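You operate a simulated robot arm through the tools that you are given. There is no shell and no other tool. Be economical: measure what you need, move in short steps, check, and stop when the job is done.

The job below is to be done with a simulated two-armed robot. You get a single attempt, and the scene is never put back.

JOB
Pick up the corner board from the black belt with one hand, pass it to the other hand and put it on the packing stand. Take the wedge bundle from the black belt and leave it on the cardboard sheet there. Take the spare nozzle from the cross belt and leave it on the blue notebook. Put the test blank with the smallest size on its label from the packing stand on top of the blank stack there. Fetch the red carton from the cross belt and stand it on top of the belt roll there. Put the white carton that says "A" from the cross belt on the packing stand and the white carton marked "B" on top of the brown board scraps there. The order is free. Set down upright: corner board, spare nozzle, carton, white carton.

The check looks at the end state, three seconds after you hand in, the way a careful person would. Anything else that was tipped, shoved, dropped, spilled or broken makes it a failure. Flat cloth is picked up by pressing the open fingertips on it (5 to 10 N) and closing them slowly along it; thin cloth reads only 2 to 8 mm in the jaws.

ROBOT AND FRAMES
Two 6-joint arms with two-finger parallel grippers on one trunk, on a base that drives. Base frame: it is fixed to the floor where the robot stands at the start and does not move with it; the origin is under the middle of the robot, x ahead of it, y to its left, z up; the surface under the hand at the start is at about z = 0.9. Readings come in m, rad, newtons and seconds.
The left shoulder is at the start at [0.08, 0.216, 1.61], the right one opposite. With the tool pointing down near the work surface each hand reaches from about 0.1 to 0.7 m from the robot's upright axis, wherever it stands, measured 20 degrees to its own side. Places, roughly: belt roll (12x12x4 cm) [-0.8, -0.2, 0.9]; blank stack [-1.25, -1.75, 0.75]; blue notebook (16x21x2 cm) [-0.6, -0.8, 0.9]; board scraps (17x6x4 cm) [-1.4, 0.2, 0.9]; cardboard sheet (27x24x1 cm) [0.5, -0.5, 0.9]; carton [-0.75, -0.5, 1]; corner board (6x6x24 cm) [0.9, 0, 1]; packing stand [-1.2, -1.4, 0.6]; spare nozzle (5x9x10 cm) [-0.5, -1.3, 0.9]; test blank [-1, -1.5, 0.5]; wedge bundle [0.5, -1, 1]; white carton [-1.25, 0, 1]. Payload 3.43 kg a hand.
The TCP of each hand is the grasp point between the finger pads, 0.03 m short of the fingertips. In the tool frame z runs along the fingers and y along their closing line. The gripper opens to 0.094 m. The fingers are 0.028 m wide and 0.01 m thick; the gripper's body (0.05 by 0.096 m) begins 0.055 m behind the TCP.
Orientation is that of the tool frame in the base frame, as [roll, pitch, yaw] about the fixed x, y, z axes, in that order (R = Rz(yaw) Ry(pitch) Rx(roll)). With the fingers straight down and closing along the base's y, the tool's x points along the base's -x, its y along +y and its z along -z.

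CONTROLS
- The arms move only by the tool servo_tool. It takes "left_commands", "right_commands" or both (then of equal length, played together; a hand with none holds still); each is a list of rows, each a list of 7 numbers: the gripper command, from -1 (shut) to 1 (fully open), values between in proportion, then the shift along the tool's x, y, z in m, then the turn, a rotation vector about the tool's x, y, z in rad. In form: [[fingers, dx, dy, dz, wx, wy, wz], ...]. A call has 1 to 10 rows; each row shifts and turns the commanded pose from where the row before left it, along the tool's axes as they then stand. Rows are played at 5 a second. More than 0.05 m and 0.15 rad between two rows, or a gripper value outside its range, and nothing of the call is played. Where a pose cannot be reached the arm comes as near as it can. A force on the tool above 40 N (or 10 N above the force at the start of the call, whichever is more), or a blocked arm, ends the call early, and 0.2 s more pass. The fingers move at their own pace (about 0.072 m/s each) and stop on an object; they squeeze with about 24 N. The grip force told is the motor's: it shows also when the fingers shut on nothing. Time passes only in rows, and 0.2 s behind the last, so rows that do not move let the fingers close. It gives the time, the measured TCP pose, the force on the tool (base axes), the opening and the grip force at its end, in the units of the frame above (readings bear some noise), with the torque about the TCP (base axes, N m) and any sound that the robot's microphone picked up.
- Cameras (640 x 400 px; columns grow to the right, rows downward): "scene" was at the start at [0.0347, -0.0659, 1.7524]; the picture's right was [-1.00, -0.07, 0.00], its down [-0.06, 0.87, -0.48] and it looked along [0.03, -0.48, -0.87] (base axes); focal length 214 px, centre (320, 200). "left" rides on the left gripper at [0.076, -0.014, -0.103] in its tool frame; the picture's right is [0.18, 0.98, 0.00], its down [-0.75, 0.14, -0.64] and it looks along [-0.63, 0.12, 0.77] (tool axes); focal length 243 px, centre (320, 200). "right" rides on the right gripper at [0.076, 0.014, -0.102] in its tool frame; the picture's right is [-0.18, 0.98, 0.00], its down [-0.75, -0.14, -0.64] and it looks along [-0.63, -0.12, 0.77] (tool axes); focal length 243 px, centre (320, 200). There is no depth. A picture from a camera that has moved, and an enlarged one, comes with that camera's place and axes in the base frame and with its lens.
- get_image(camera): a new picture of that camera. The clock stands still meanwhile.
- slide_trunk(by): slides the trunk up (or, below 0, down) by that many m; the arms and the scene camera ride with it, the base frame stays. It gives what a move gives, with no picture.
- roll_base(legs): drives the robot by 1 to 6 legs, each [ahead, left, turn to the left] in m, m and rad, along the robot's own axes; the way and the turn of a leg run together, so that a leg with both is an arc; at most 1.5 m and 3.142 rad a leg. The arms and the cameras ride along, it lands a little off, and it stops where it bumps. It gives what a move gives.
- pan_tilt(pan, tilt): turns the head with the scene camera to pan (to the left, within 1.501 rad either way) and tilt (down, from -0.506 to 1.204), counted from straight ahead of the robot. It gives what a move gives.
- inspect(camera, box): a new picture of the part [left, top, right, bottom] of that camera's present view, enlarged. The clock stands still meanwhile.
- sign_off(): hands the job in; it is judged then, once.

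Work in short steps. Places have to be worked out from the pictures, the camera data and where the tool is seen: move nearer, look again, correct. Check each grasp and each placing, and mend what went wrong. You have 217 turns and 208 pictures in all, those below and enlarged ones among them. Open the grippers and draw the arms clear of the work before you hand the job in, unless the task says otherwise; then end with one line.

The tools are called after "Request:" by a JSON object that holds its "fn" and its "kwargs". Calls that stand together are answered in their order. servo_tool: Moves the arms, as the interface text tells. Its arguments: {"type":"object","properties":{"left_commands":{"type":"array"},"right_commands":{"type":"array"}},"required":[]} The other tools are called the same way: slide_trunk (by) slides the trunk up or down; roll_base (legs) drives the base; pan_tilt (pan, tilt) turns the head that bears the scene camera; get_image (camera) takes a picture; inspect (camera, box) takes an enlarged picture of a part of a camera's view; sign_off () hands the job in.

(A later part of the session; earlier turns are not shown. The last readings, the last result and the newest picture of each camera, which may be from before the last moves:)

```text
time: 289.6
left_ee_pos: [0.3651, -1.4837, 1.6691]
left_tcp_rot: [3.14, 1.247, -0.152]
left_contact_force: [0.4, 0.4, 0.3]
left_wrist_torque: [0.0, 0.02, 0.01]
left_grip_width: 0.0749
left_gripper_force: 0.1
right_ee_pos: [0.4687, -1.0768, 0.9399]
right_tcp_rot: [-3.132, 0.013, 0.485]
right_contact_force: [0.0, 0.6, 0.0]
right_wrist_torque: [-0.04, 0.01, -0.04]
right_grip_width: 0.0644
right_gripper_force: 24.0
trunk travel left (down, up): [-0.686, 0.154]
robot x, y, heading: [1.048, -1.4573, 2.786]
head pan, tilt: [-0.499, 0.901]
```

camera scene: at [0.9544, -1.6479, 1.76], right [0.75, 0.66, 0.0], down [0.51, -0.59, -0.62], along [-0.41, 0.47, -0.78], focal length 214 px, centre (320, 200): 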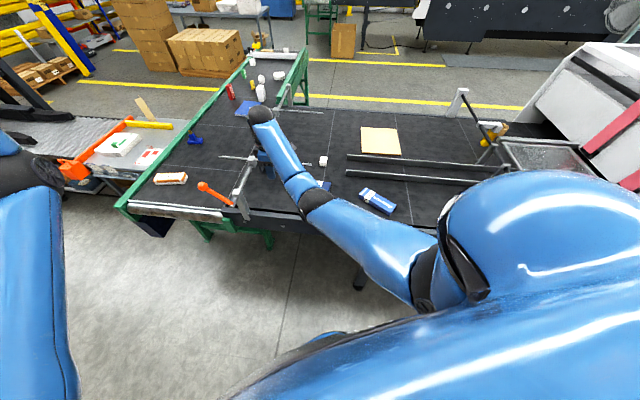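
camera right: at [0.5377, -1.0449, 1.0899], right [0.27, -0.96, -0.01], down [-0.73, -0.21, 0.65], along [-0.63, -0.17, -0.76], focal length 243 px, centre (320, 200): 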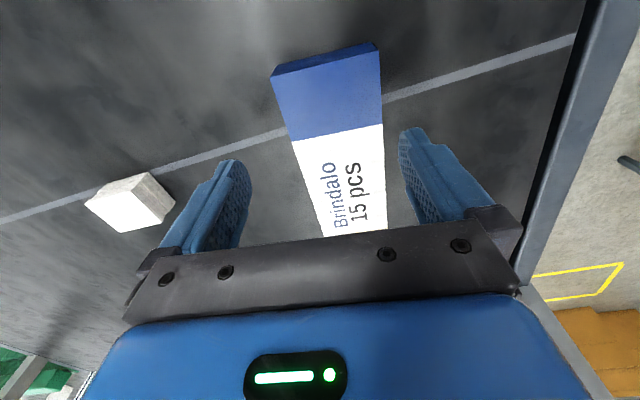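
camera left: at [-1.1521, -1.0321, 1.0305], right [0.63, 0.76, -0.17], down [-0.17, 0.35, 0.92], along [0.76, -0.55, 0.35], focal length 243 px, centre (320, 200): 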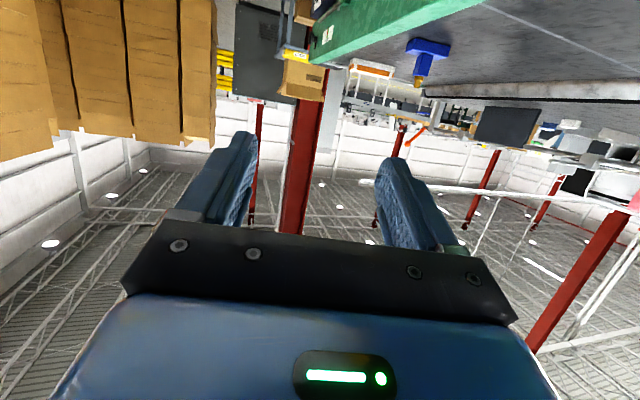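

Gripped at 6.4 cm. I lift 5 cm and slide it out from under the rod along its axis.

Request:
{"fn": "servo_tool", "kwargs": {"right_commands": [[-1, 0, 0, -0.025, 0, 0, 0], [-1, 0, 0, -0.025, 0, 0, 0], [-1, 0.04, 0, 0, 0, 0, 0], [-1, 0.04, 0, 0, 0, 0, 0], [-1, 0.04, 0, 0, 0, 0, 0], [-1, 0.03, 0, 0, 0, 0, 0]]}}

Request:
{"fn": "get_image", "kwargs": {"camera": "right"}}

```text
time: 291.0
left_ee_pos: [0.3659, -1.4824, 1.669]
left_tcp_rot: [3.137, 1.248, -0.152]
left_contact_force: [0.2, -0.3, -0.4]
left_wrist_torque: [0.01, 0.0, 0.0]
left_grip_width: 0.075
left_gripper_force: 0.1
right_ee_pos: [0.5804, -0.9968, 0.96]
right_tcp_rot: [-3.131, 0.015, 0.485]
right_contact_force: [0.3, 0.3, -1.5]
right_wrist_torque: [0.07, -0.06, -0.01]
right_grip_width: 0.0645
right_gripper_force: 24.0
right hand out of reach, approached as far as the arm can: row 4, 5, 6
trunk travel left (down, up): [-0.686, 0.154]
robot x, y, heading: [1.0463, -1.4548, 2.79]
head pan, tilt: [-0.499, 0.901]
```

```text
65 pictures are left
camera right: at [0.6571, -0.9748, 1.0616], right [0.3, -0.96, -0.01], down [-0.72, -0.23, 0.65], along [-0.63, -0.19, -0.76], focal length 243 px, centre (320, 200)
```

right: 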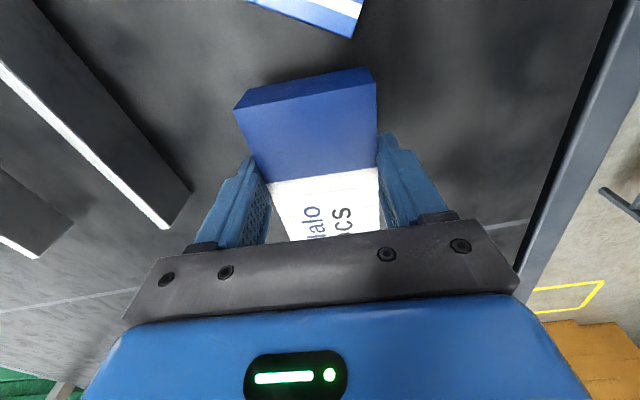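

Bundle is free of the rod. I raise it, drive closer to the belt, and sweep toward the sheet.

Request:
{"fn": "slide_trunk", "kwargs": {"by": 0.12}}

Request:
{"fn": "roll_base", "kwargs": {"legs": [[0.1, -0.071, 0]]}}

Request:
{"fn": "servo_tool", "kwargs": {"right_commands": [[-1, 0.02, -0.04, 0.0, 0, 0, -0.05], [-1, 0.02, -0.04, 0.0, 0, 0, -0.05], [-1, 0.02, -0.04, 0.0, 0, 0, 0], [-1, 0.02, -0.04, 0.0, 0, 0, 0], [-1, 0.02, -0.04, 0.0, 0, 0, 0]]}}

Request:
{"fn": "get_image", "kwargs": {"camera": "scene"}}

```text
time: 292.5
left_ee_pos: [0.3649, -1.4819, 1.7894]
left_tcp_rot: [3.141, 1.246, -0.15]
left_contact_force: [-0.2, -0.2, -0.5]
left_wrist_torque: [-0.02, 0.0, 0.01]
left_grip_width: 0.0752
left_gripper_force: 0.1
right_ee_pos: [0.5816, -0.9983, 1.0797]
right_tcp_rot: [-3.131, 0.013, 0.484]
right_contact_force: [-0.7, -0.1, -1.9]
right_wrist_torque: [0.04, -0.07, -0.03]
right_grip_width: 0.0645
right_gripper_force: 24.2
trunk travel left (down, up): [-0.806, 0.034]
robot x, y, heading: [1.0486, -1.4543, 2.794]
head pan, tilt: [-0.499, 0.901]
```

```text
time: 293.8
left_ee_pos: [0.3052, -1.3924, 1.7925]
left_tcp_rot: [-3.126, 1.254, -0.137]
left_contact_force: [0.3, -0.3, 0.0]
left_wrist_torque: [-0.04, 0.02, -0.02]
left_grip_width: 0.0753
left_gripper_force: 0.0
right_ee_pos: [0.5183, -0.9034, 1.0842]
right_tcp_rot: [-3.125, 0.013, 0.484]
right_contact_force: [1.2, -1.0, -0.9]
right_wrist_torque: [0.05, -0.08, 0.01]
right_grip_width: 0.0646
right_gripper_force: 23.8
trunk travel left (down, up): [-0.806, 0.034]
robot x, y, heading: [0.9736, -1.3562, 2.783]
head pan, tilt: [-0.499, 0.901]
```

```text
time: 294.9
left_ee_pos: [0.298, -1.3803, 1.7907]
left_tcp_rot: [3.137, 1.246, -0.156]
left_contact_force: [0.6, -0.5, 0.0]
left_wrist_torque: [-0.02, 0.01, 0.02]
left_grip_width: 0.0751
left_gripper_force: 0.0
right_ee_pos: [0.4955, -0.6775, 1.0757]
right_tcp_rot: [-3.137, 0.008, 0.585]
right_contact_force: [3.5, -3.0, -8.7]
right_wrist_torque: [0.19, 0.07, 0.0]
right_grip_width: 0.0644
right_gripper_force: 23.9
trunk travel left (down, up): [-0.806, 0.034]
robot x, y, heading: [0.9783, -1.354, 2.792]
head pan, tilt: [-0.499, 0.901]
```

```text
64 pictures are left
camera scene: at [0.8987, -1.2866, 1.7295], right [0.75, 0.66, 0.0], down [0.52, -0.59, -0.62], along [-0.41, 0.47, -0.78], focal length 214 px, centre (320, 200)
```

scene: 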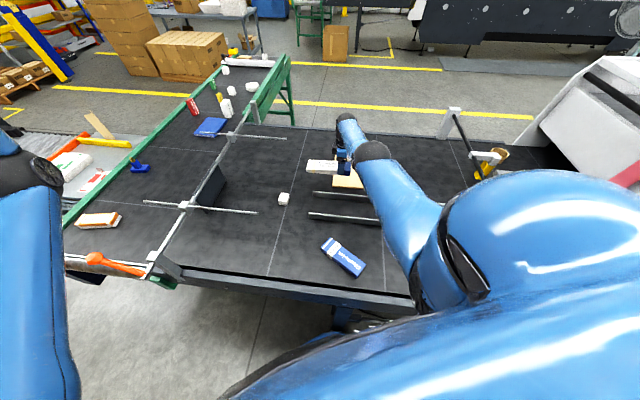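

On course. I finish over the sheet, then check.

Request:
{"fn": "servo_tool", "kwargs": {"right_commands": [[-1, 0.036, -0.022, 0.0, 0, 0, 0], [-1, 0.036, -0.022, 0.0, 0, 0, 0], [-1, 0.036, -0.022, 0.0, 0, 0, 0], [-1, 0.036, -0.022, 0.02, 0, 0, 0], [-1, 0, 0, 0.03, 0, 0, 0]]}}

Request:
{"fn": "get_image", "kwargs": {"camera": "right"}}

Request:
{"fn": "inspect", "kwargs": {"camera": "scene", "box": [270, 100, 430, 240]}}

```text
time: 296.1
left_ee_pos: [0.2972, -1.3831, 1.7888]
left_tcp_rot: [3.14, 1.249, -0.152]
left_contact_force: [0.1, -0.3, 0.0]
left_wrist_torque: [0.03, 0.0, -0.01]
left_grip_width: 0.0754
left_gripper_force: 0.1
right_ee_pos: [0.6076, -0.5918, 1.0562]
right_tcp_rot: [-3.131, 0.013, 0.584]
right_contact_force: [-0.8, -0.1, -1.6]
right_wrist_torque: [0.03, -0.05, 0.01]
right_grip_width: 0.0644
right_gripper_force: 24.3
right hand out of reach, approached as far as the arm can: row 1, 2, 3, 4, 5
trunk travel left (down, up): [-0.806, 0.034]
robot x, y, heading: [0.9772, -1.3579, 2.79]
head pan, tilt: [-0.499, 0.901]
```

```text
63 pictures are left
camera right: at [0.68, -0.5627, 1.158], right [0.39, -0.92, -0.01], down [-0.7, -0.3, 0.65], along [-0.6, -0.25, -0.76], focal length 243 px, centre (320, 200)
```

right: 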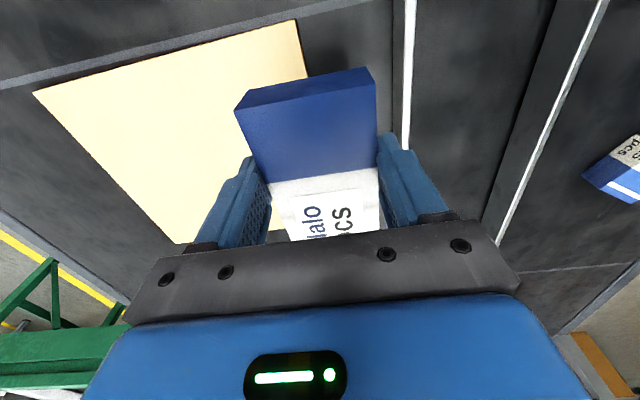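

```text
2.86 times, centred on (350, 170) of scene
camera zoom: at [0.8987, -1.2888, 1.73], right [0.75, 0.66, 0.0], down [0.52, -0.59, -0.62], along [-0.41, 0.47, -0.78], focal length 613 px, centre (234, 286)
```

zoom: 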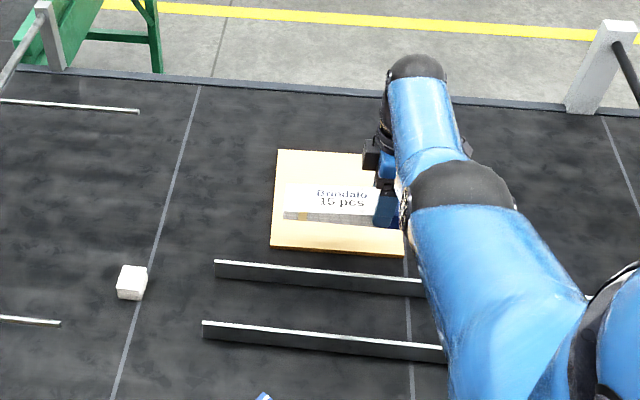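

Need about 8 cm more toward the sheet's centre; a lower shoulder gives that reach. I lower the trunk 6 cm and push on.

Request:
{"fn": "slide_trunk", "kwargs": {"by": -0.06}}

Request:
{"fn": "servo_tool", "kwargs": {"right_commands": [[-1, 0, -0.03, -0.01, 0, 0, 0], [-1, 0, -0.03, -0.01, 0, 0, 0], [-1, 0, -0.03, -0.01, 0, 0, 0]]}}

Request:
{"fn": "slide_trunk", "kwargs": {"by": -0.04}}

Request:
{"fn": "servo_tool", "kwargs": {"right_commands": [[-1, -0.01, -0.03, -0.01, 0, 0, 0], [-1, -0.01, -0.02, 0, 0, 0, 0]]}}

```text
time: 297.1
left_ee_pos: [0.2977, -1.3822, 1.7309]
left_tcp_rot: [3.14, 1.246, -0.15]
left_contact_force: [0.4, 0.3, 0.0]
left_wrist_torque: [-0.01, 0.0, 0.03]
left_grip_width: 0.0752
left_gripper_force: 0.1
right_ee_pos: [0.6072, -0.5905, 0.9957]
right_tcp_rot: [-3.129, 0.012, 0.585]
right_contact_force: [-0.3, -0.3, -1.0]
right_wrist_torque: [0.04, -0.08, 0.02]
right_grip_width: 0.0644
right_gripper_force: 23.3
trunk travel left (down, up): [-0.746, 0.094]
robot x, y, heading: [0.9761, -1.3542, 2.786]
head pan, tilt: [-0.499, 0.901]
```

```text
time: 297.9
left_ee_pos: [0.2985, -1.3828, 1.7295]
left_tcp_rot: [3.141, 1.248, -0.151]
left_contact_force: [0.6, 0.3, 0.6]
left_wrist_torque: [0.0, 0.02, 0.01]
left_grip_width: 0.0752
left_gripper_force: 0.1
right_ee_pos: [0.6017, -0.5799, 1.0341]
right_tcp_rot: [-3.132, 0.012, 0.584]
right_contact_force: [0.6, -0.2, -1.4]
right_wrist_torque: [0.04, -0.07, 0.03]
right_grip_width: 0.0644
right_gripper_force: 23.9
right hand out of reach, approached as far as the arm can: row 1, 2, 3
trunk travel left (down, up): [-0.746, 0.094]
robot x, y, heading: [0.9767, -1.3562, 2.788]
head pan, tilt: [-0.499, 0.901]
```

```text
time: 298.8
left_ee_pos: [0.2973, -1.3817, 1.6904]
left_tcp_rot: [-3.141, 1.247, -0.151]
left_contact_force: [-0.9, -0.1, -0.2]
left_wrist_torque: [0.02, -0.05, 0.03]
left_grip_width: 0.0751
left_gripper_force: 0.1
right_ee_pos: [0.6012, -0.5785, 0.9956]
right_tcp_rot: [-3.128, 0.011, 0.583]
right_contact_force: [0.0, -0.6, -2.8]
right_wrist_torque: [0.06, -0.08, 0.02]
right_grip_width: 0.0647
right_gripper_force: 24.2
trunk travel left (down, up): [-0.706, 0.134]
robot x, y, heading: [0.9797, -1.3564, 2.787]
head pan, tilt: [-0.499, 0.901]
```

```text
time: 299.4
left_ee_pos: [0.2961, -1.3837, 1.6898]
left_tcp_rot: [3.141, 1.247, -0.151]
left_contact_force: [0.6, 0.2, -0.4]
left_wrist_torque: [0.04, -0.04, 0.0]
left_grip_width: 0.0754
left_gripper_force: 0.0
right_ee_pos: [0.5853, -0.5855, 1.0108]
right_tcp_rot: [-3.13, 0.011, 0.585]
right_contact_force: [-0.4, -0.6, -1.3]
right_wrist_torque: [0.07, -0.07, -0.02]
right_grip_width: 0.0644
right_gripper_force: 23.6
right hand out of reach, approached as far as the arm can: row 1, 2
trunk travel left (down, up): [-0.706, 0.134]
robot x, y, heading: [0.9761, -1.3565, 2.786]
head pan, tilt: [-0.499, 0.901]
```

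Still 5 cm short: I lean the hand 0.3 rad forward (the bundle will settle flat on release) and move the last bit.

Request:
{"fn": "servo_tool", "kwargs": {"right_commands": [[-1, 0, 0, 0, 0.15, 0, 0], [-1, 0, 0, 0, 0.15, 0, 0], [-1, 0, -0.0286, 0.009, 0, 0, 0], [-1, 0, -0.0286, 0.009, 0, 0, 0]]}}

Request:
{"fn": "get_image", "kwargs": {"camera": "right"}}

Request:
{"fn": "inspect", "kwargs": {"camera": "scene", "box": [290, 110, 430, 230]}}

```text
time: 300.4
left_ee_pos: [0.2954, -1.3823, 1.6879]
left_tcp_rot: [3.139, 1.248, -0.154]
left_contact_force: [-0.5, 1.2, -0.8]
left_wrist_torque: [0.01, 0.04, 0.01]
left_grip_width: 0.0752
left_gripper_force: 0.1
right_ee_pos: [0.5544, -0.5367, 1.0039]
right_tcp_rot: [-2.84, 0.011, 0.587]
right_contact_force: [1.6, -1.9, -8.0]
right_wrist_torque: [0.32, 0.01, 0.0]
right_grip_width: 0.0645
right_gripper_force: 24.7
trunk travel left (down, up): [-0.706, 0.134]
robot x, y, heading: [0.9789, -1.3574, 2.787]
head pan, tilt: [-0.499, 0.901]
```

```text
61 pictures are left
camera right: at [0.6432, -0.5325, 1.0971], right [0.36, -0.89, -0.29], down [-0.59, -0.46, 0.66], along [-0.72, -0.07, -0.69], focal length 243 px, centre (320, 200)
```

right: 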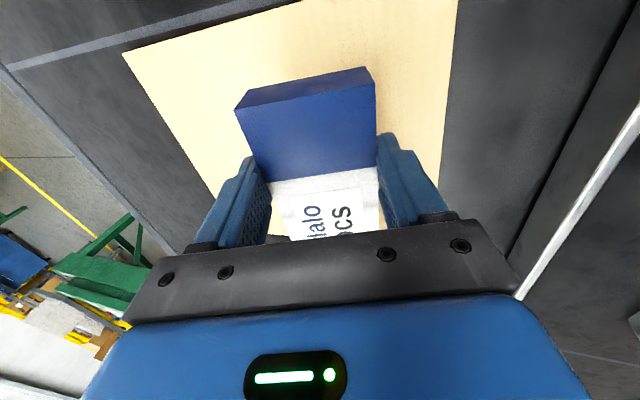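

```text
3.33 times, centred on (360, 170) of scene
camera zoom: at [0.8978, -1.2877, 1.6295], right [0.75, 0.66, 0.0], down [0.52, -0.59, -0.62], along [-0.41, 0.47, -0.78], focal length 715 px, centre (187, 300)
```

zoom: 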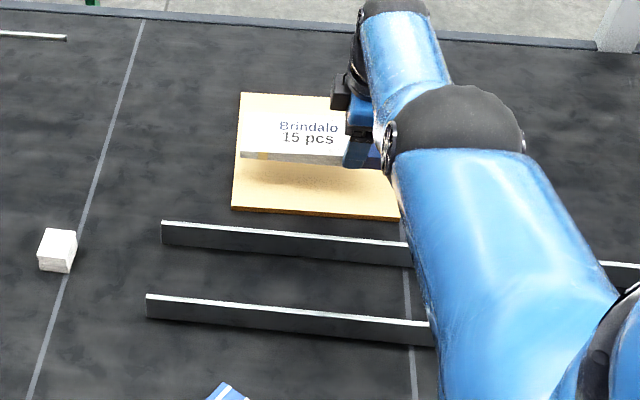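

Over the sheet. I shift 3 cm along its length to centre it, then lower until contact.

Request:
{"fn": "servo_tool", "kwargs": {"right_commands": [[-1, 0.03, 0, 0, 0, 0, 0], [-1, 0, -0.006, 0.019, 0, 0, 0], [-1, 0, -0.006, 0.019, 0, 0, 0], [-1, 0, -0.003, 0.01, 0, 0, 0]]}}

```text
time: 301.4
left_ee_pos: [0.2983, -1.3827, 1.6902]
left_tcp_rot: [3.141, 1.248, -0.15]
left_contact_force: [-0.2, 0.9, -0.4]
left_wrist_torque: [0.01, -0.03, 0.03]
left_grip_width: 0.075
left_gripper_force: 0.0
right_ee_pos: [0.5834, -0.5289, 0.9789]
right_tcp_rot: [-2.829, 0.013, 0.584]
right_contact_force: [0.1, 0.3, -1.9]
right_wrist_torque: [0.03, -0.09, 0.0]
right_grip_width: 0.0644
right_gripper_force: 23.9
right hand out of reach, approached as far as the arm can: row 2, 3, 4
trunk travel left (down, up): [-0.706, 0.134]
robot x, y, heading: [0.9777, -1.3566, 2.79]
head pan, tilt: [-0.499, 0.901]
```

Lower with the trunk the rest.

Request:
{"fn": "slide_trunk", "kwargs": {"by": -0.022}}

Request:
{"fn": "get_image", "kwargs": {"camera": "right"}}

```text
time: 302.1
left_ee_pos: [0.2974, -1.384, 1.6667]
left_tcp_rot: [-3.14, 1.247, -0.149]
left_contact_force: [0.6, 1.3, 0.9]
left_wrist_torque: [-0.02, 0.0, 0.02]
left_grip_width: 0.0751
left_gripper_force: 0.1
right_ee_pos: [0.5829, -0.5288, 0.959]
right_tcp_rot: [-2.828, 0.012, 0.585]
right_contact_force: [-1.2, -0.1, 4.0]
right_wrist_torque: [-0.07, -0.11, -0.07]
right_grip_width: 0.0647
right_gripper_force: 24.1
trunk travel left (down, up): [-0.684, 0.156]
robot x, y, heading: [0.9793, -1.358, 2.788]
head pan, tilt: [-0.499, 0.901]
```

```text
59 pictures are left
camera right: at [0.673, -0.5236, 1.0523], right [0.36, -0.88, -0.3], down [-0.59, -0.47, 0.66], along [-0.73, -0.06, -0.69], focal length 243 px, centre (320, 200)
```

right: 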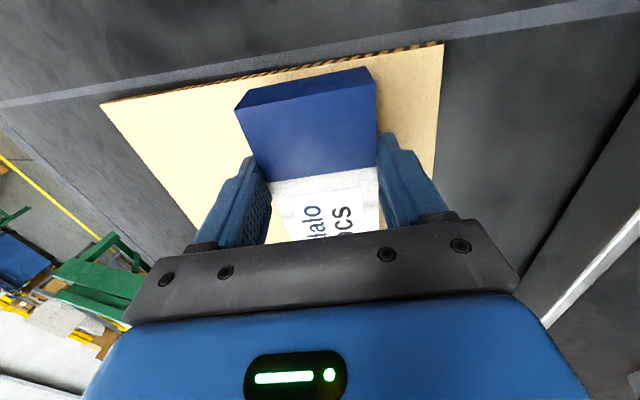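

Contact. I nudge it 1 cm inward, then release and rise.

Request:
{"fn": "servo_tool", "kwargs": {"right_commands": [[-1, -0.012, 0, -0.006, 0, 0, 0], [-1, 0, 0, 0.006, 0, 0, 0], [-0.2, 0, 0, 0, 0, 0, 0], [0.5, 0, 0, 0, 0, 0, 0], [1, 0, 0, 0, 0, 0, 0], [1, 0, 0, 0, 0, 0, 0]]}}

Request:
{"fn": "slide_trunk", "kwargs": {"by": 0.15}}

Request:
{"fn": "get_image", "kwargs": {"camera": "right"}}

```text
time: 303.5
left_ee_pos: [0.2978, -1.3836, 1.6686]
left_tcp_rot: [-3.141, 1.248, -0.151]
left_contact_force: [0.2, 0.6, 0.5]
left_wrist_torque: [0.02, 0.0, -0.01]
left_grip_width: 0.0749
left_gripper_force: 0.0
right_ee_pos: [0.5743, -0.5357, 0.9587]
right_tcp_rot: [-2.83, 0.014, 0.585]
right_contact_force: [0.9, -0.1, 0.4]
right_wrist_torque: [-0.05, 0.02, -0.01]
right_grip_width: 0.094
right_gripper_force: 0.0
trunk travel left (down, up): [-0.684, 0.156]
robot x, y, heading: [0.9788, -1.3546, 2.78]
head pan, tilt: [-0.499, 0.901]
```

```text
time: 305.2
left_ee_pos: [0.2967, -1.3836, 1.8174]
left_tcp_rot: [3.139, 1.247, -0.149]
left_contact_force: [0.1, -0.2, -0.7]
left_wrist_torque: [0.03, 0.01, -0.03]
left_grip_width: 0.0754
left_gripper_force: 0.1
right_ee_pos: [0.574, -0.5354, 1.1091]
right_tcp_rot: [-2.829, 0.013, 0.585]
right_contact_force: [-0.8, 0.3, 0.5]
right_wrist_torque: [-0.02, 0.02, 0.01]
right_grip_width: 0.0941
right_gripper_force: 0.1
trunk travel left (down, up): [-0.834, 0.006]
robot x, y, heading: [0.9765, -1.3567, 2.784]
head pan, tilt: [-0.499, 0.901]
```

```text
58 pictures are left
camera right: at [0.6628, -0.53, 1.2012], right [0.36, -0.88, -0.3], down [-0.59, -0.46, 0.66], along [-0.72, -0.06, -0.69], focal length 243 px, centre (320, 200)
```

right: 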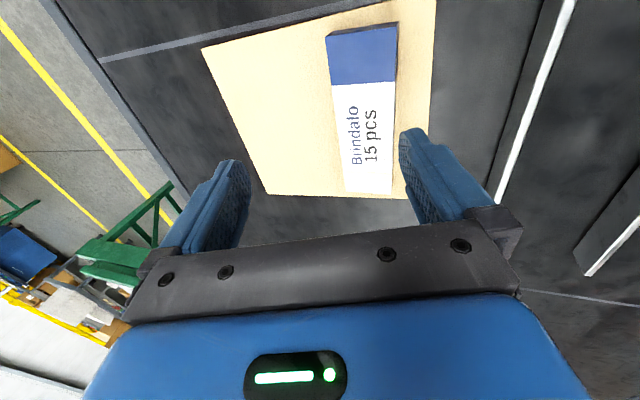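

The wedge bundle lies fully on the sheet. Next the spare nozzle, from this far side: I back out, swing round with the arm leading away from obstacles, and drive to the cross belt's end.

Request:
{"fn": "servo_tool", "kwargs": {"right_commands": [[1, 0, 0, 0, -0.15, 0, 0], [1, 0, 0, 0, -0.15, 0, 0]]}}

Request:
{"fn": "roll_base", "kwargs": {"legs": [[-0.515, 0.363, 0], [0, 0, 1.57], [-0.2, -0.287, 0], [0.99, -0.696, 0], [0, 0, -1.57]]}}

Request:
{"fn": "get_image", "kwargs": {"camera": "scene"}}

```text
time: 305.8
left_ee_pos: [0.2978, -1.385, 1.817]
left_tcp_rot: [3.141, 1.249, -0.151]
left_contact_force: [0.2, 0.2, 0.2]
left_wrist_torque: [0.0, 0.0, -0.01]
left_grip_width: 0.0751
left_gripper_force: 0.0
right_ee_pos: [0.6049, -0.5803, 1.1214]
right_tcp_rot: [-3.132, 0.012, 0.584]
right_contact_force: [0.9, -0.2, -0.4]
right_wrist_torque: [-0.01, 0.04, -0.02]
right_grip_width: 0.0939
right_gripper_force: 0.0
right hand out of reach, approached as far as the arm can: row 1, 2
trunk travel left (down, up): [-0.834, 0.006]
robot x, y, heading: [0.9774, -1.3556, 2.789]
head pan, tilt: [-0.499, 0.901]
```

```text
time: 324.6
left_ee_pos: [-0.5393, -2.3132, 1.8177]
left_tcp_rot: [-3.141, 1.248, -0.156]
left_contact_force: [0.6, -0.7, 0.1]
left_wrist_torque: [-0.03, -0.02, -0.03]
left_grip_width: 0.0754
left_gripper_force: 0.1
right_ee_pos: [-0.2263, -1.5109, 1.1224]
right_tcp_rot: [-3.128, 0.011, 0.579]
right_contact_force: [-0.9, 0.1, 0.3]
right_wrist_torque: [-0.03, 0.02, -0.02]
right_grip_width: 0.0941
right_gripper_force: 0.1
trunk travel left (down, up): [-0.834, 0.006]
robot x, y, heading: [0.1451, -2.2921, 2.781]
head pan, tilt: [-0.499, 0.901]
```

```text
57 pictures are left
camera scene: at [0.0639, -2.2224, 1.758], right [0.76, 0.65, 0.0], down [0.51, -0.59, -0.62], along [-0.41, 0.47, -0.78], focal length 214 px, centre (320, 200)
```

scene: 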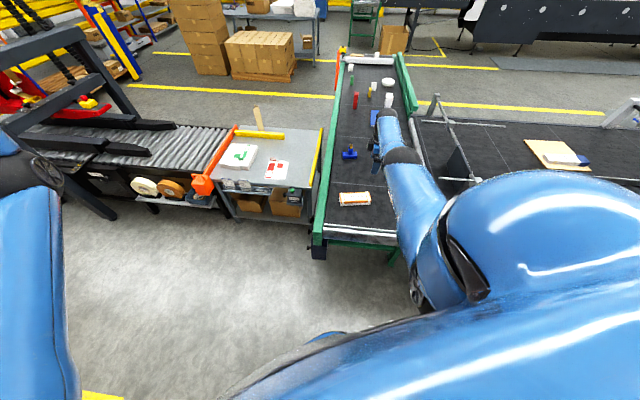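

Good. I zoom on the nozzle.

Request:
{"fn": "inspect", "kwargs": {"camera": "scene", "box": [325, 130, 385, 170]}}

```text
10.00 times, centred on (355, 150) of scene
camera zoom: at [0.0639, -2.2224, 1.758], right [0.76, 0.65, 0.0], down [0.51, -0.59, -0.62], along [-0.41, 0.47, -0.78], focal length 2145 px, centre (-30, 700)
```

zoom: 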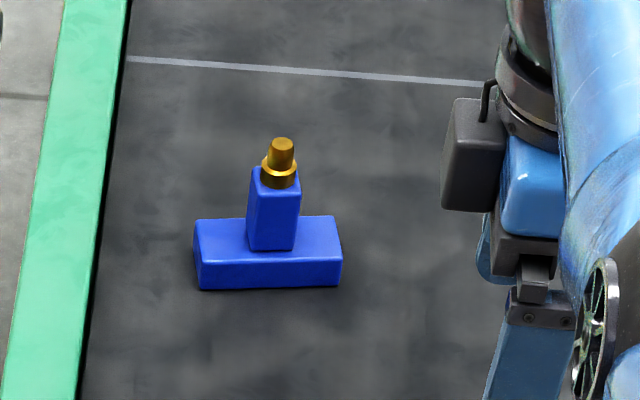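

Nozzle centre at about (-.465,-1.341), upper block 3 cm wide. I drive so the hand is above it and align.

Request:
{"fn": "roll_base", "kwargs": {"legs": [[0.284, -0.075, 0]]}}

Request:
{"fn": "servo_tool", "kwargs": {"right_commands": [[0.5, 0, 0, 0, 0, 0, -0.14], [0.5, 0, 0, 0, 0, 0, 0]]}}

Request:
{"fn": "get_image", "kwargs": {"camera": "right"}}

```text
time: 326.6
left_ee_pos: [-0.7721, -2.1455, 1.8204]
left_tcp_rot: [-3.137, 1.252, -0.151]
left_contact_force: [0.7, -0.2, -0.5]
left_wrist_torque: [-0.01, -0.02, -0.03]
left_grip_width: 0.0754
left_gripper_force: 0.1
right_ee_pos: [-0.4623, -1.3425, 1.124]
right_tcp_rot: [-3.124, 0.014, 0.579]
right_contact_force: [0.3, 0.2, -0.3]
right_wrist_torque: [-0.01, 0.01, -0.02]
right_grip_width: 0.0939
right_gripper_force: 0.1
trunk travel left (down, up): [-0.834, 0.006]
robot x, y, heading: [-0.0972, -2.1187, 2.777]
head pan, tilt: [-0.499, 0.901]
```

```text
time: 327.2
left_ee_pos: [-0.774, -2.1439, 1.8179]
left_tcp_rot: [-3.14, 1.251, -0.153]
left_contact_force: [1.2, 0.1, 0.2]
left_wrist_torque: [0.0, 0.0, 0.01]
left_grip_width: 0.0753
left_gripper_force: 0.0
right_ee_pos: [-0.4624, -1.3403, 1.1221]
right_tcp_rot: [-3.126, 0.011, 0.719]
right_contact_force: [-0.5, 1.1, 0.4]
right_wrist_torque: [0.0, 0.02, 0.0]
right_grip_width: 0.0704
right_gripper_force: 0.1
trunk travel left (down, up): [-0.834, 0.006]
robot x, y, heading: [-0.0989, -2.1222, 2.787]
head pan, tilt: [-0.499, 0.901]
```

```text
55 pictures are left
camera right: at [-0.3951, -1.3026, 1.2245], right [0.51, -0.86, -0.01], down [-0.65, -0.39, 0.65], along [-0.57, -0.32, -0.76], focal length 243 px, centre (320, 200)
```

right: 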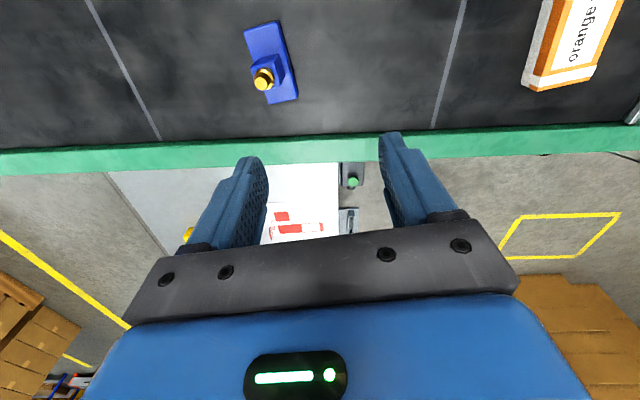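

The wrist view puts the nozzle at (-.474,-1.285). I correct with the base and lower 10 cm to look again.

Request:
{"fn": "roll_base", "kwargs": {"legs": [[0.03, -0.047, 0]]}}

Request:
{"fn": "slide_trunk", "kwargs": {"by": -0.07}}

Request:
{"fn": "get_image", "kwargs": {"camera": "right"}}

```text
time: 328.2
left_ee_pos: [-0.7825, -2.1078, 1.8199]
left_tcp_rot: [-3.112, 1.251, -0.125]
left_contact_force: [0.1, -1.3, 0.6]
left_wrist_torque: [0.04, -0.01, -0.1]
left_grip_width: 0.0753
left_gripper_force: 0.0
right_ee_pos: [-0.4744, -1.2968, 1.1311]
right_tcp_rot: [-3.119, 0.005, 0.719]
right_contact_force: [0.7, -1.2, 0.7]
right_wrist_torque: [0.09, -0.01, 0.01]
right_grip_width: 0.0704
right_gripper_force: 0.0
trunk travel left (down, up): [-0.834, 0.006]
robot x, y, heading: [-0.107, -2.0655, 2.777]
head pan, tilt: [-0.499, 0.901]
```

```text
time: 329.3
left_ee_pos: [-0.7888, -2.0855, 1.7478]
left_tcp_rot: [3.137, 1.25, -0.159]
left_contact_force: [-0.5, -0.2, 0.4]
left_wrist_torque: [-0.01, 0.02, 0.02]
left_grip_width: 0.0754
left_gripper_force: 0.1
right_ee_pos: [-0.4773, -1.2847, 1.0508]
right_tcp_rot: [-3.129, 0.01, 0.722]
right_contact_force: [0.0, 0.2, 0.8]
right_wrist_torque: [0.0, -0.02, 0.01]
right_grip_width: 0.0704
right_gripper_force: 0.0
trunk travel left (down, up): [-0.764, 0.076]
robot x, y, heading: [-0.1066, -2.0672, 2.782]
head pan, tilt: [-0.499, 0.901]
```

```text
54 pictures are left
camera right: at [-0.4092, -1.2464, 1.1517], right [0.51, -0.86, -0.01], down [-0.65, -0.39, 0.65], along [-0.56, -0.33, -0.76], focal length 243 px, centre (320, 200)
```

right: 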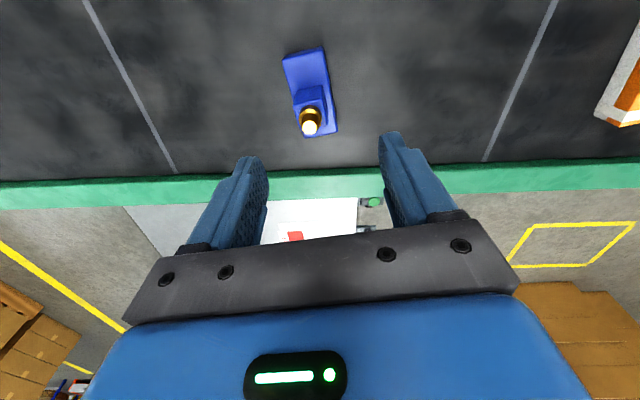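

Shift 1.8 cm along the tool and descend to z≈.969, then close.

Request:
{"fn": "servo_tool", "kwargs": {"right_commands": [[0.5, 0.018, -0.002, 0, 0, 0, 0], [0.5, 0, 0, 0.03, 0, 0, 0], [0.5, 0, 0, 0.03, 0, 0, 0], [0.5, 0, 0, 0.022, 0, 0, 0]]}}

Request:
{"fn": "get_image", "kwargs": {"camera": "right"}}

```text
time: 330.3
left_ee_pos: [-0.7875, -2.0907, 1.7492]
left_tcp_rot: [-3.141, 1.25, -0.152]
left_contact_force: [0.7, -0.4, -0.9]
left_wrist_torque: [0.01, 0.02, 0.04]
left_grip_width: 0.0754
left_gripper_force: 0.0
right_ee_pos: [-0.4511, -1.2996, 0.9794]
right_tcp_rot: [-3.128, 0.01, 0.722]
right_contact_force: [0.8, -0.5, -0.3]
right_wrist_torque: [0.02, -0.03, 0.01]
right_grip_width: 0.0704
right_gripper_force: 0.1
right hand out of reach, approached as far as the arm can: row 2, 3, 4
trunk travel left (down, up): [-0.764, 0.076]
robot x, y, heading: [-0.1115, -2.0655, 2.78]
head pan, tilt: [-0.499, 0.901]
```

```text
53 pictures are left
camera right: at [-0.3819, -1.2597, 1.0814], right [0.51, -0.86, -0.01], down [-0.65, -0.39, 0.65], along [-0.57, -0.32, -0.76], focal length 243 px, centre (320, 200)
```

right: 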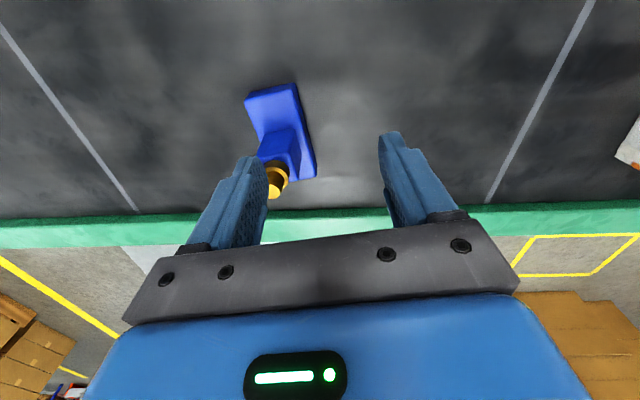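

Arm limit pulled the hand 3 cm off; I correct with the base.

Request:
{"fn": "roll_base", "kwargs": {"legs": [[0.024, -0.024, 0]]}}

Request:
{"fn": "get_image", "kwargs": {"camera": "right"}}

```text
time: 331.1
left_ee_pos: [-0.796, -2.0705, 1.7503]
left_tcp_rot: [-3.122, 1.255, -0.133]
left_contact_force: [0.8, -0.9, 1.0]
left_wrist_torque: [0.03, 0.0, -0.06]
left_grip_width: 0.0753
left_gripper_force: 0.1
right_ee_pos: [-0.4618, -1.2739, 0.9841]
right_tcp_rot: [-3.12, 0.008, 0.719]
right_contact_force: [0.4, 0.8, 1.0]
right_wrist_torque: [0.04, 0.02, -0.02]
right_grip_width: 0.0707
right_gripper_force: 0.1
trunk travel left (down, up): [-0.764, 0.076]
robot x, y, heading: [-0.1232, -2.0378, 2.784]
head pan, tilt: [-0.499, 0.901]
```

```text
52 pictures are left
camera right: at [-0.3936, -1.2356, 1.0872], right [0.51, -0.86, -0.02], down [-0.65, -0.4, 0.65], along [-0.57, -0.32, -0.76], focal length 243 px, centre (320, 200)
```

right: 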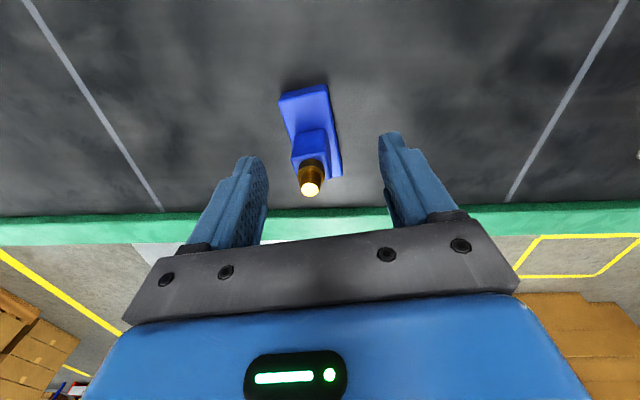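

Centred now; small correction, lower 1.5 cm and close.

Request:
{"fn": "slide_trunk", "kwargs": {"by": -0.015}}

Request:
{"fn": "servo_tool", "kwargs": {"right_commands": [[0.5, 0.007, -0.003, 0, 0, 0, 0], [0, 0, 0, 0, 0, 0, 0], [-0.5, 0, 0, 0, 0, 0, 0], [-1, 0, 0, 0, 0, 0, 0], [-1, 0, 0, 0, 0, 0, 0]]}}

Request:
{"fn": "get_image", "kwargs": {"camera": "right"}}

```text
time: 331.7
left_ee_pos: [-0.8001, -2.06, 1.733]
left_tcp_rot: [-3.139, 1.248, -0.152]
left_contact_force: [-0.1, -0.3, 0.2]
left_wrist_torque: [0.01, 0.01, 0.01]
left_grip_width: 0.0753
left_gripper_force: 0.0
right_ee_pos: [-0.4646, -1.2678, 0.9641]
right_tcp_rot: [-3.127, 0.011, 0.72]
right_contact_force: [-0.1, -0.2, 0.2]
right_wrist_torque: [-0.03, 0.03, -0.03]
right_grip_width: 0.0705
right_gripper_force: 0.0
trunk travel left (down, up): [-0.749, 0.091]
robot x, y, heading: [-0.1198, -2.0364, 2.784]
head pan, tilt: [-0.499, 0.901]
```

```text
time: 332.9
left_ee_pos: [-0.802, -2.0593, 1.7328]
left_tcp_rot: [3.14, 1.25, -0.155]
left_contact_force: [0.3, 0.1, -0.2]
left_wrist_torque: [0.0, 0.05, 0.0]
left_grip_width: 0.0753
left_gripper_force: 0.0
right_ee_pos: [-0.4614, -1.2627, 0.9641]
right_tcp_rot: [-3.127, 0.01, 0.72]
right_contact_force: [1.6, 0.6, 0.4]
right_wrist_torque: [-0.02, -0.01, -0.01]
right_grip_width: 0.0
right_gripper_force: 24.1
trunk travel left (down, up): [-0.749, 0.091]
robot x, y, heading: [-0.1166, -2.0402, 2.784]
head pan, tilt: [-0.499, 0.901]
```

```text
51 pictures are left
camera right: at [-0.3927, -1.2231, 1.066], right [0.51, -0.86, -0.01], down [-0.65, -0.39, 0.65], along [-0.56, -0.33, -0.76], focal length 243 px, centre (320, 200)
```

right: 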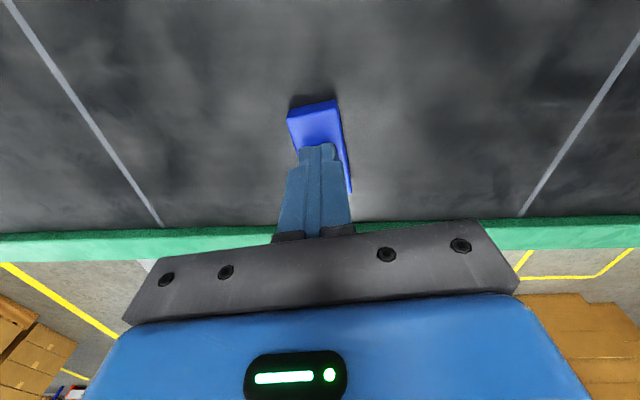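

The fingers closed just short of the block. I reopen and look where it stands.

Request:
{"fn": "servo_tool", "kwargs": {"right_commands": [[0, 0, 0, 0, 0, 0, 0], [0.5, 0, 0, 0, 0, 0, 0], [0.5, 0, 0, 0, 0, 0, 0]]}}

Request:
{"fn": "get_image", "kwargs": {"camera": "right"}}

```text
time: 333.7
left_ee_pos: [-0.8013, -2.0598, 1.7336]
left_tcp_rot: [-3.141, 1.249, -0.152]
left_contact_force: [-0.4, 0.4, 0.0]
left_wrist_torque: [0.03, 0.03, -0.03]
left_grip_width: 0.0753
left_gripper_force: 0.1
right_ee_pos: [-0.4613, -1.2618, 0.9635]
right_tcp_rot: [-3.127, 0.011, 0.721]
right_contact_force: [0.0, -0.2, -0.5]
right_wrist_torque: [0.01, 0.02, 0.01]
right_grip_width: 0.0707
right_gripper_force: 0.1
trunk travel left (down, up): [-0.749, 0.091]
robot x, y, heading: [-0.1239, -2.034, 2.787]
head pan, tilt: [-0.499, 0.901]
```

```text
50 pictures are left
camera right: at [-0.3924, -1.2236, 1.0664], right [0.51, -0.86, -0.01], down [-0.65, -0.39, 0.65], along [-0.56, -0.33, -0.76], focal length 243 px, centre (320, 200)
```

right: 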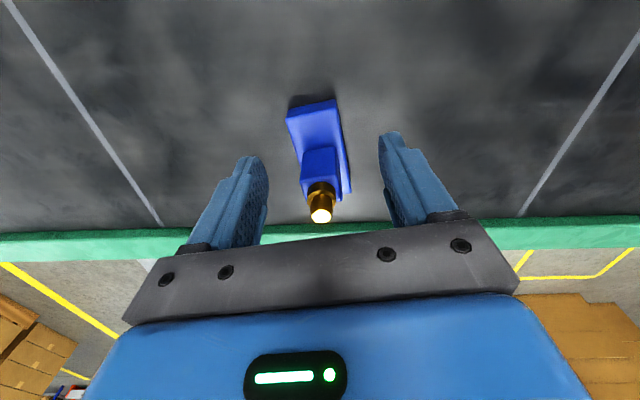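

The fingers squeezed past the block's inner side; it stands 1.6 cm toward the palm camera side. I shift 1.6 cm and close gently.

Request:
{"fn": "servo_tool", "kwargs": {"right_commands": [[0.5, 0.009, 0.001, 0, 0, 0, 0], [0.5, 0.009, 0.001, 0, 0, 0, 0], [0, 0, 0, 0, 0, 0, 0], [-0.5, 0, 0, 0, 0, 0, 0], [-1, 0, 0, 0, 0, 0, 0], [-1, 0, 0, 0, 0, 0, 0]]}}

Request:
{"fn": "get_image", "kwargs": {"camera": "right"}}

```text
time: 335.1
left_ee_pos: [-0.8016, -2.0603, 1.7335]
left_tcp_rot: [3.141, 1.248, -0.15]
left_contact_force: [-0.5, 0.1, -0.1]
left_wrist_torque: [-0.03, 0.02, 0.03]
left_grip_width: 0.0752
left_gripper_force: 0.1
right_ee_pos: [-0.4439, -1.2553, 0.9659]
right_tcp_rot: [-3.129, 0.01, 0.721]
right_contact_force: [-0.3, -0.4, 0.8]
right_wrist_torque: [0.04, -0.02, 0.02]
right_grip_width: 0.0001
right_gripper_force: 24.5
right hand out of reach, approached as far as the arm can: row 2
trunk travel left (down, up): [-0.749, 0.091]
robot x, y, heading: [-0.1196, -2.0336, 2.785]
head pan, tilt: [-0.499, 0.901]
```

```text
49 pictures are left
camera right: at [-0.3759, -1.2158, 1.0679], right [0.51, -0.86, -0.01], down [-0.65, -0.39, 0.65], along [-0.56, -0.33, -0.76], focal length 243 px, centre (320, 200)
```

right: 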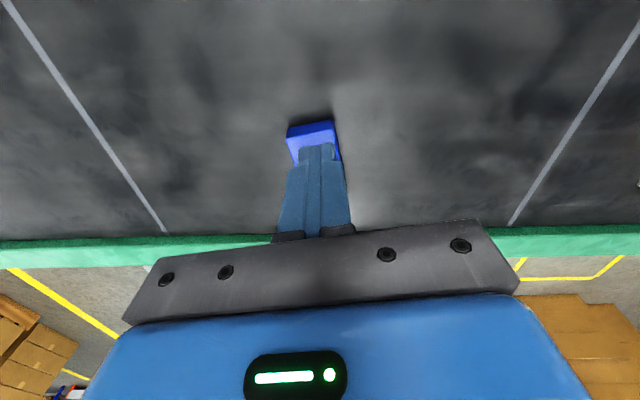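

The views agree only if the cross belt is at z≈.85: the nozzle is lower and at (-.4925,-1.285). I raise, open, move over it and look.

Request:
{"fn": "slide_trunk", "kwargs": {"by": 0.04}}

Request:
{"fn": "servo_tool", "kwargs": {"right_commands": [[0.5, -0.028, -0.005, 0, 0, 0, 0], [0.5, -0.028, -0.005, 0, 0, 0, 0], [0.5, 0, 0, 0, 0, 0, 0]]}}

Request:
{"fn": "get_image", "kwargs": {"camera": "right"}}

```text
time: 336.0
left_ee_pos: [-0.8003, -2.0615, 1.7751]
left_tcp_rot: [-3.14, 1.251, -0.151]
left_contact_force: [-0.4, -0.4, 1.7]
left_wrist_torque: [0.0, -0.01, -0.03]
left_grip_width: 0.0752
left_gripper_force: 0.0
right_ee_pos: [-0.4426, -1.2549, 1.0065]
right_tcp_rot: [-3.127, 0.012, 0.721]
right_contact_force: [0.2, -0.5, 0.2]
right_wrist_torque: [0.06, 0.02, -0.01]
right_grip_width: 0.0
right_gripper_force: 24.1
trunk travel left (down, up): [-0.789, 0.051]
robot x, y, heading: [-0.1221, -2.037, 2.779]
head pan, tilt: [-0.499, 0.901]
```

```text
time: 336.8
left_ee_pos: [-0.8016, -2.0602, 1.7738]
left_tcp_rot: [3.141, 1.248, -0.152]
left_contact_force: [0.8, -0.1, 0.0]
left_wrist_torque: [-0.01, 0.01, -0.02]
left_grip_width: 0.0753
left_gripper_force: 0.1
right_ee_pos: [-0.4928, -1.2832, 1.0065]
right_tcp_rot: [-3.128, 0.01, 0.721]
right_contact_force: [-0.3, -1.0, 0.4]
right_wrist_torque: [-0.04, -0.01, 0.0]
right_grip_width: 0.0704
right_gripper_force: 0.0
trunk travel left (down, up): [-0.789, 0.051]
robot x, y, heading: [-0.1205, -2.0372, 2.786]
head pan, tilt: [-0.499, 0.901]
```

```text
48 pictures are left
camera right: at [-0.4249, -1.2446, 1.1082], right [0.51, -0.86, -0.01], down [-0.65, -0.39, 0.65], along [-0.56, -0.33, -0.76], focal length 243 px, centre (320, 200)
```

right: 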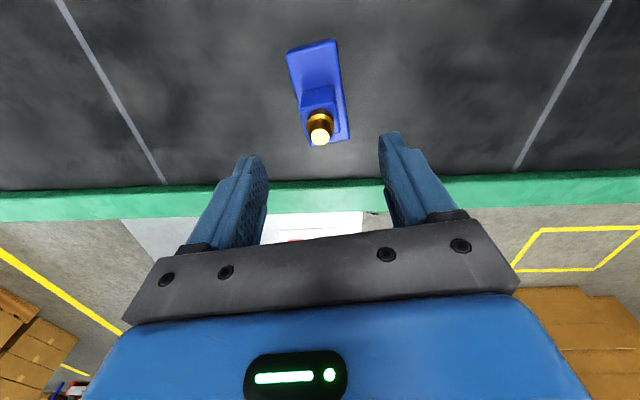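

Triangulated: brass top at z≈.942 and right under the grasp point. I lower 9.4 cm and close.

Request:
{"fn": "slide_trunk", "kwargs": {"by": -0.094}}

Request:
{"fn": "servo_tool", "kwargs": {"right_commands": [[0, 0, 0, 0, 0, 0, 0], [-0.5, 0, 0, 0, 0, 0, 0], [-1, 0, 0, 0, 0, 0, 0], [-1, 0, 0, 0, 0, 0, 0]]}}

```text
time: 338.1
left_ee_pos: [-0.8, -2.0602, 1.6796]
left_tcp_rot: [-3.141, 1.25, -0.151]
left_contact_force: [0.4, -0.4, 0.5]
left_wrist_torque: [-0.03, 0.01, 0.04]
left_grip_width: 0.075
left_gripper_force: 0.1
right_ee_pos: [-0.4928, -1.2832, 0.913]
right_tcp_rot: [-3.127, 0.01, 0.722]
right_contact_force: [0.2, 0.0, 0.1]
right_wrist_torque: [-0.01, -0.02, 0.03]
right_grip_width: 0.0704
right_gripper_force: 0.1
trunk travel left (down, up): [-0.695, 0.145]
robot x, y, heading: [-0.1197, -2.033, 2.784]
head pan, tilt: [-0.499, 0.901]
```

```text
time: 339.1
left_ee_pos: [-0.8023, -2.0613, 1.6792]
left_tcp_rot: [-3.14, 1.251, -0.15]
left_contact_force: [0.0, 0.1, 0.3]
left_wrist_torque: [0.0, 0.01, 0.0]
left_grip_width: 0.0751
left_gripper_force: 0.2
right_ee_pos: [-0.4931, -1.2839, 0.9125]
right_tcp_rot: [-3.128, 0.009, 0.721]
right_contact_force: [0.4, 1.9, 1.8]
right_wrist_torque: [-0.03, -0.07, 0.09]
right_grip_width: 0.0344
right_gripper_force: 24.3
trunk travel left (down, up): [-0.695, 0.145]
robot x, y, heading: [-0.121, -2.0364, 2.787]
head pan, tilt: [-0.499, 0.901]
```

Nozzle held (3.4 cm). I raise it and bring the hand in front of me for the drive back.

Request:
{"fn": "slide_trunk", "kwargs": {"by": 0.145}}

Request:
{"fn": "servo_tool", "kwargs": {"right_commands": [[-1, -0.035, 0.019, 0, 0, 0, 0], [-1, -0.035, 0.019, 0, 0, 0, 0], [-1, -0.035, 0.019, 0, 0, 0, 0], [-1, -0.035, 0.019, 0, 0, 0, 0], [-1, -0.035, 0.019, 0, 0, 0, 0], [-1, -0.035, 0.019, 0, 0, 0, 0], [-1, -0.035, 0.019, 0, 0, 0, 0]]}}

Request:
{"fn": "get_image", "kwargs": {"camera": "right"}}

```text
time: 340.8
left_ee_pos: [-0.8026, -2.0592, 1.8246]
left_tcp_rot: [-3.141, 1.25, -0.153]
left_contact_force: [0.2, -0.6, 0.1]
left_wrist_torque: [0.0, 0.04, 0.0]
left_grip_width: 0.0751
left_gripper_force: 0.1
right_ee_pos: [-0.4922, -1.2828, 1.056]
right_tcp_rot: [-3.13, 0.01, 0.719]
right_contact_force: [-0.5, -0.2, -3.6]
right_wrist_torque: [0.0, 0.01, 0.0]
right_grip_width: 0.0341
right_gripper_force: 24.2
trunk travel left (down, up): [-0.84, 0.0]
robot x, y, heading: [-0.121, -2.0338, 2.785]
head pan, tilt: [-0.499, 0.901]
```

```text
time: 342.4
left_ee_pos: [-0.8043, -2.0608, 1.8233]
left_tcp_rot: [-3.137, 1.251, -0.149]
left_contact_force: [1.7, -0.4, -0.5]
left_wrist_torque: [-0.02, 0.0, -0.03]
left_grip_width: 0.0753
left_gripper_force: 0.1
right_ee_pos: [-0.6559, -1.4861, 1.0194]
right_tcp_rot: [-3.129, 0.008, 0.721]
right_contact_force: [-0.3, -0.1, -3.0]
right_wrist_torque: [0.02, 0.0, 0.02]
right_grip_width: 0.0343
right_gripper_force: 23.9
right hand out of reach, approached as far as the arm can: row 1, 2, 3, 4, 5, 6, 7
trunk travel left (down, up): [-0.84, 0.0]
robot x, y, heading: [-0.1237, -2.0325, 2.779]
head pan, tilt: [-0.499, 0.901]
```

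```text
47 pictures are left
camera right: at [-0.5871, -1.4463, 1.1216], right [0.51, -0.86, -0.01], down [-0.65, -0.39, 0.65], along [-0.56, -0.32, -0.76], focal length 243 px, centre (320, 200)
```

right: 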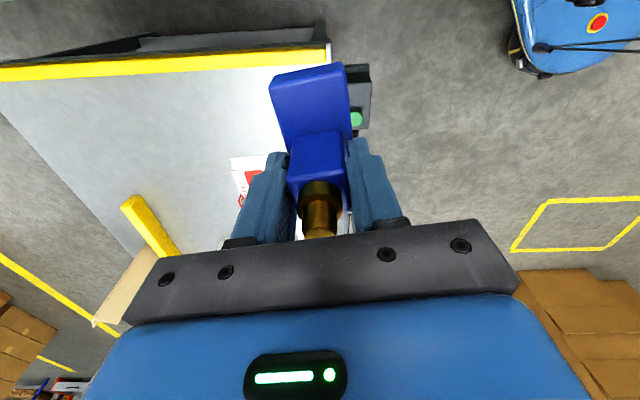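

Nozzle upright in hand. I drive back the way I came: west along the far corridor.

Request:
{"fn": "roll_base", "kwargs": {"legs": [[0.167, 0.675, 0], [0, 0, -2.18], [-1.1, 0.41, 0], [-1.21, 0.213, 0]]}}

Request:
{"fn": "pan_tilt", "kwargs": {"pan": 0.9, "tilt": 0.8}}

Request:
{"fn": "get_image", "kwargs": {"camera": "scene"}}

```text
time: 362.7
left_ee_pos: [-2.4058, -2.8448, 1.8244]
left_tcp_rot: [3.139, 1.249, -2.338]
left_contact_force: [0.1, 0.0, -0.1]
left_wrist_torque: [-0.02, -0.01, -0.01]
left_grip_width: 0.0749
left_gripper_force: 0.1
right_ee_pos: [-2.0206, -3.2981, 1.019]
right_tcp_rot: [-3.128, 0.008, -1.463]
right_contact_force: [0.5, 0.9, -4.3]
right_wrist_torque: [-0.01, 0.01, 0.03]
right_grip_width: 0.0342
right_gripper_force: 23.6
trunk travel left (down, up): [-0.84, 0.0]
robot x, y, heading: [-2.7829, -3.4138, 0.6]
head pan, tilt: [-0.499, 0.901]
```

```text
time: 364.3
left_ee_pos: [-2.4079, -2.8458, 1.8237]
left_tcp_rot: [3.141, 1.25, -2.335]
left_contact_force: [0.0, 0.7, -0.2]
left_wrist_torque: [0.0, 0.02, -0.03]
left_grip_width: 0.0753
left_gripper_force: 0.0
right_ee_pos: [-2.0211, -3.299, 1.0198]
right_tcp_rot: [-3.129, 0.013, -1.464]
right_contact_force: [-0.7, -0.2, -3.0]
right_wrist_torque: [0.01, 0.01, -0.02]
right_grip_width: 0.0345
right_gripper_force: 23.8
trunk travel left (down, up): [-0.84, 0.0]
robot x, y, heading: [-2.7758, -3.4159, 0.598]
head pan, tilt: [0.901, 0.799]
```

```text
46 pictures are left
camera scene: at [-2.7472, -3.3202, 1.7719], right [1.0, -0.07, 0.0], down [-0.05, -0.72, -0.7], along [0.05, 0.7, -0.72], focal length 214 px, centre (320, 200)
```

scene: 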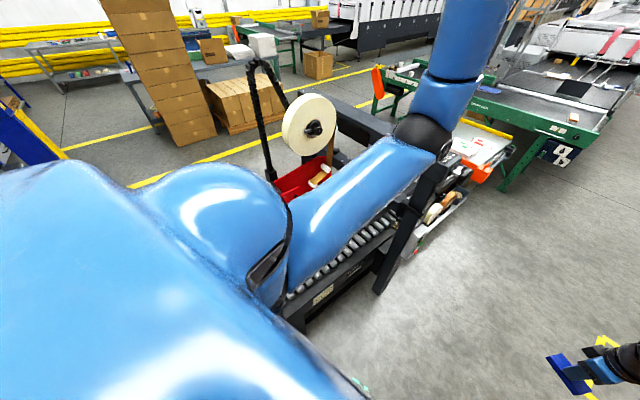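

Same point as on the way in. I retrace the slanted gap in reverse.

Request:
{"fn": "roll_base", "kwargs": {"legs": [[-0.4, 0.135, 0], [-0.31, 0.075, 0], [-0.13, 0.52, 0], [-0.08, 0.75, 0]]}}

```text
time: 374.9
left_ee_pos: [-3.999, -2.1543, 1.8244]
left_tcp_rot: [3.137, 1.249, -2.335]
left_contact_force: [0.1, 0.7, -0.1]
left_wrist_torque: [-0.02, -0.01, 0.0]
left_grip_width: 0.075
left_gripper_force: 0.0
right_ee_pos: [-3.6132, -2.6044, 1.0186]
right_tcp_rot: [-3.13, 0.012, -1.46]
right_contact_force: [0.0, 0.6, -2.8]
right_wrist_torque: [-0.02, -0.01, -0.03]
right_grip_width: 0.0344
right_gripper_force: 23.8
trunk travel left (down, up): [-0.84, 0.0]
robot x, y, heading: [-4.371, -2.7248, 0.604]
head pan, tilt: [0.901, 0.799]
```

Through the gap. I continue: west side, around the cross belt's end, toward the inner aisle.

Request:
{"fn": "roll_base", "kwargs": {"legs": [[0.25, 0.7, 0], [1.45, 0, 0], [1.3, 0, 0], [0, 0.75, 0], [1.0, 0, 0], [1.0, 0, 0]]}}

Request:
{"fn": "pan_tilt", "kwargs": {"pan": -0.9, "tilt": 0.6}}

Request:
{"fn": "get_image", "kwargs": {"camera": "scene"}}

```text
time: 405.3
left_ee_pos: [-0.6602, 1.8609, 1.8248]
left_tcp_rot: [-3.141, 1.253, -2.35]
left_contact_force: [-0.3, -0.7, -0.3]
left_wrist_torque: [0.01, -0.04, 0.0]
left_grip_width: 0.0751
left_gripper_force: 0.0
right_ee_pos: [-0.2793, 1.4026, 1.0205]
right_tcp_rot: [-3.127, 0.011, -1.478]
right_contact_force: [-0.4, -0.3, -3.3]
right_wrist_torque: [0.02, -0.03, -0.04]
right_grip_width: 0.0344
right_gripper_force: 23.8
trunk travel left (down, up): [-0.84, 0.0]
robot x, y, heading: [-1.037, 1.2962, 0.59]
head pan, tilt: [0.901, 0.799]
```

```text
time: 407.1
left_ee_pos: [-0.6573, 1.8622, 1.8237]
left_tcp_rot: [3.139, 1.247, -2.352]
left_contact_force: [-0.2, -0.7, 0.1]
left_wrist_torque: [0.01, 0.0, 0.0]
left_grip_width: 0.0754
left_gripper_force: 0.0
right_ee_pos: [-0.2772, 1.4027, 1.018]
right_tcp_rot: [-3.127, 0.009, -1.48]
right_contact_force: [-0.5, 0.0, -2.6]
right_wrist_torque: [0.01, -0.03, 0.02]
right_grip_width: 0.0344
right_gripper_force: 24.3
trunk travel left (down, up): [-0.84, 0.0]
robot x, y, heading: [-1.0419, 1.2934, 0.59]
head pan, tilt: [-0.901, 0.6]
```

```text
45 pictures are left
camera scene: at [-0.9266, 1.2851, 1.7887], right [-0.31, -0.95, 0.0], down [-0.54, 0.18, -0.82], along [0.78, -0.26, -0.57], focal length 214 px, centre (320, 200)
```

scene: 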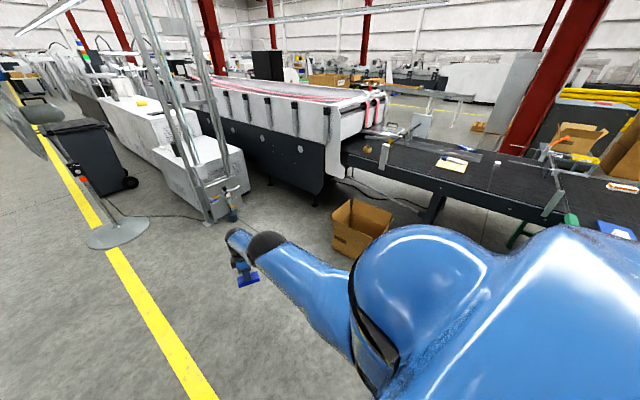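

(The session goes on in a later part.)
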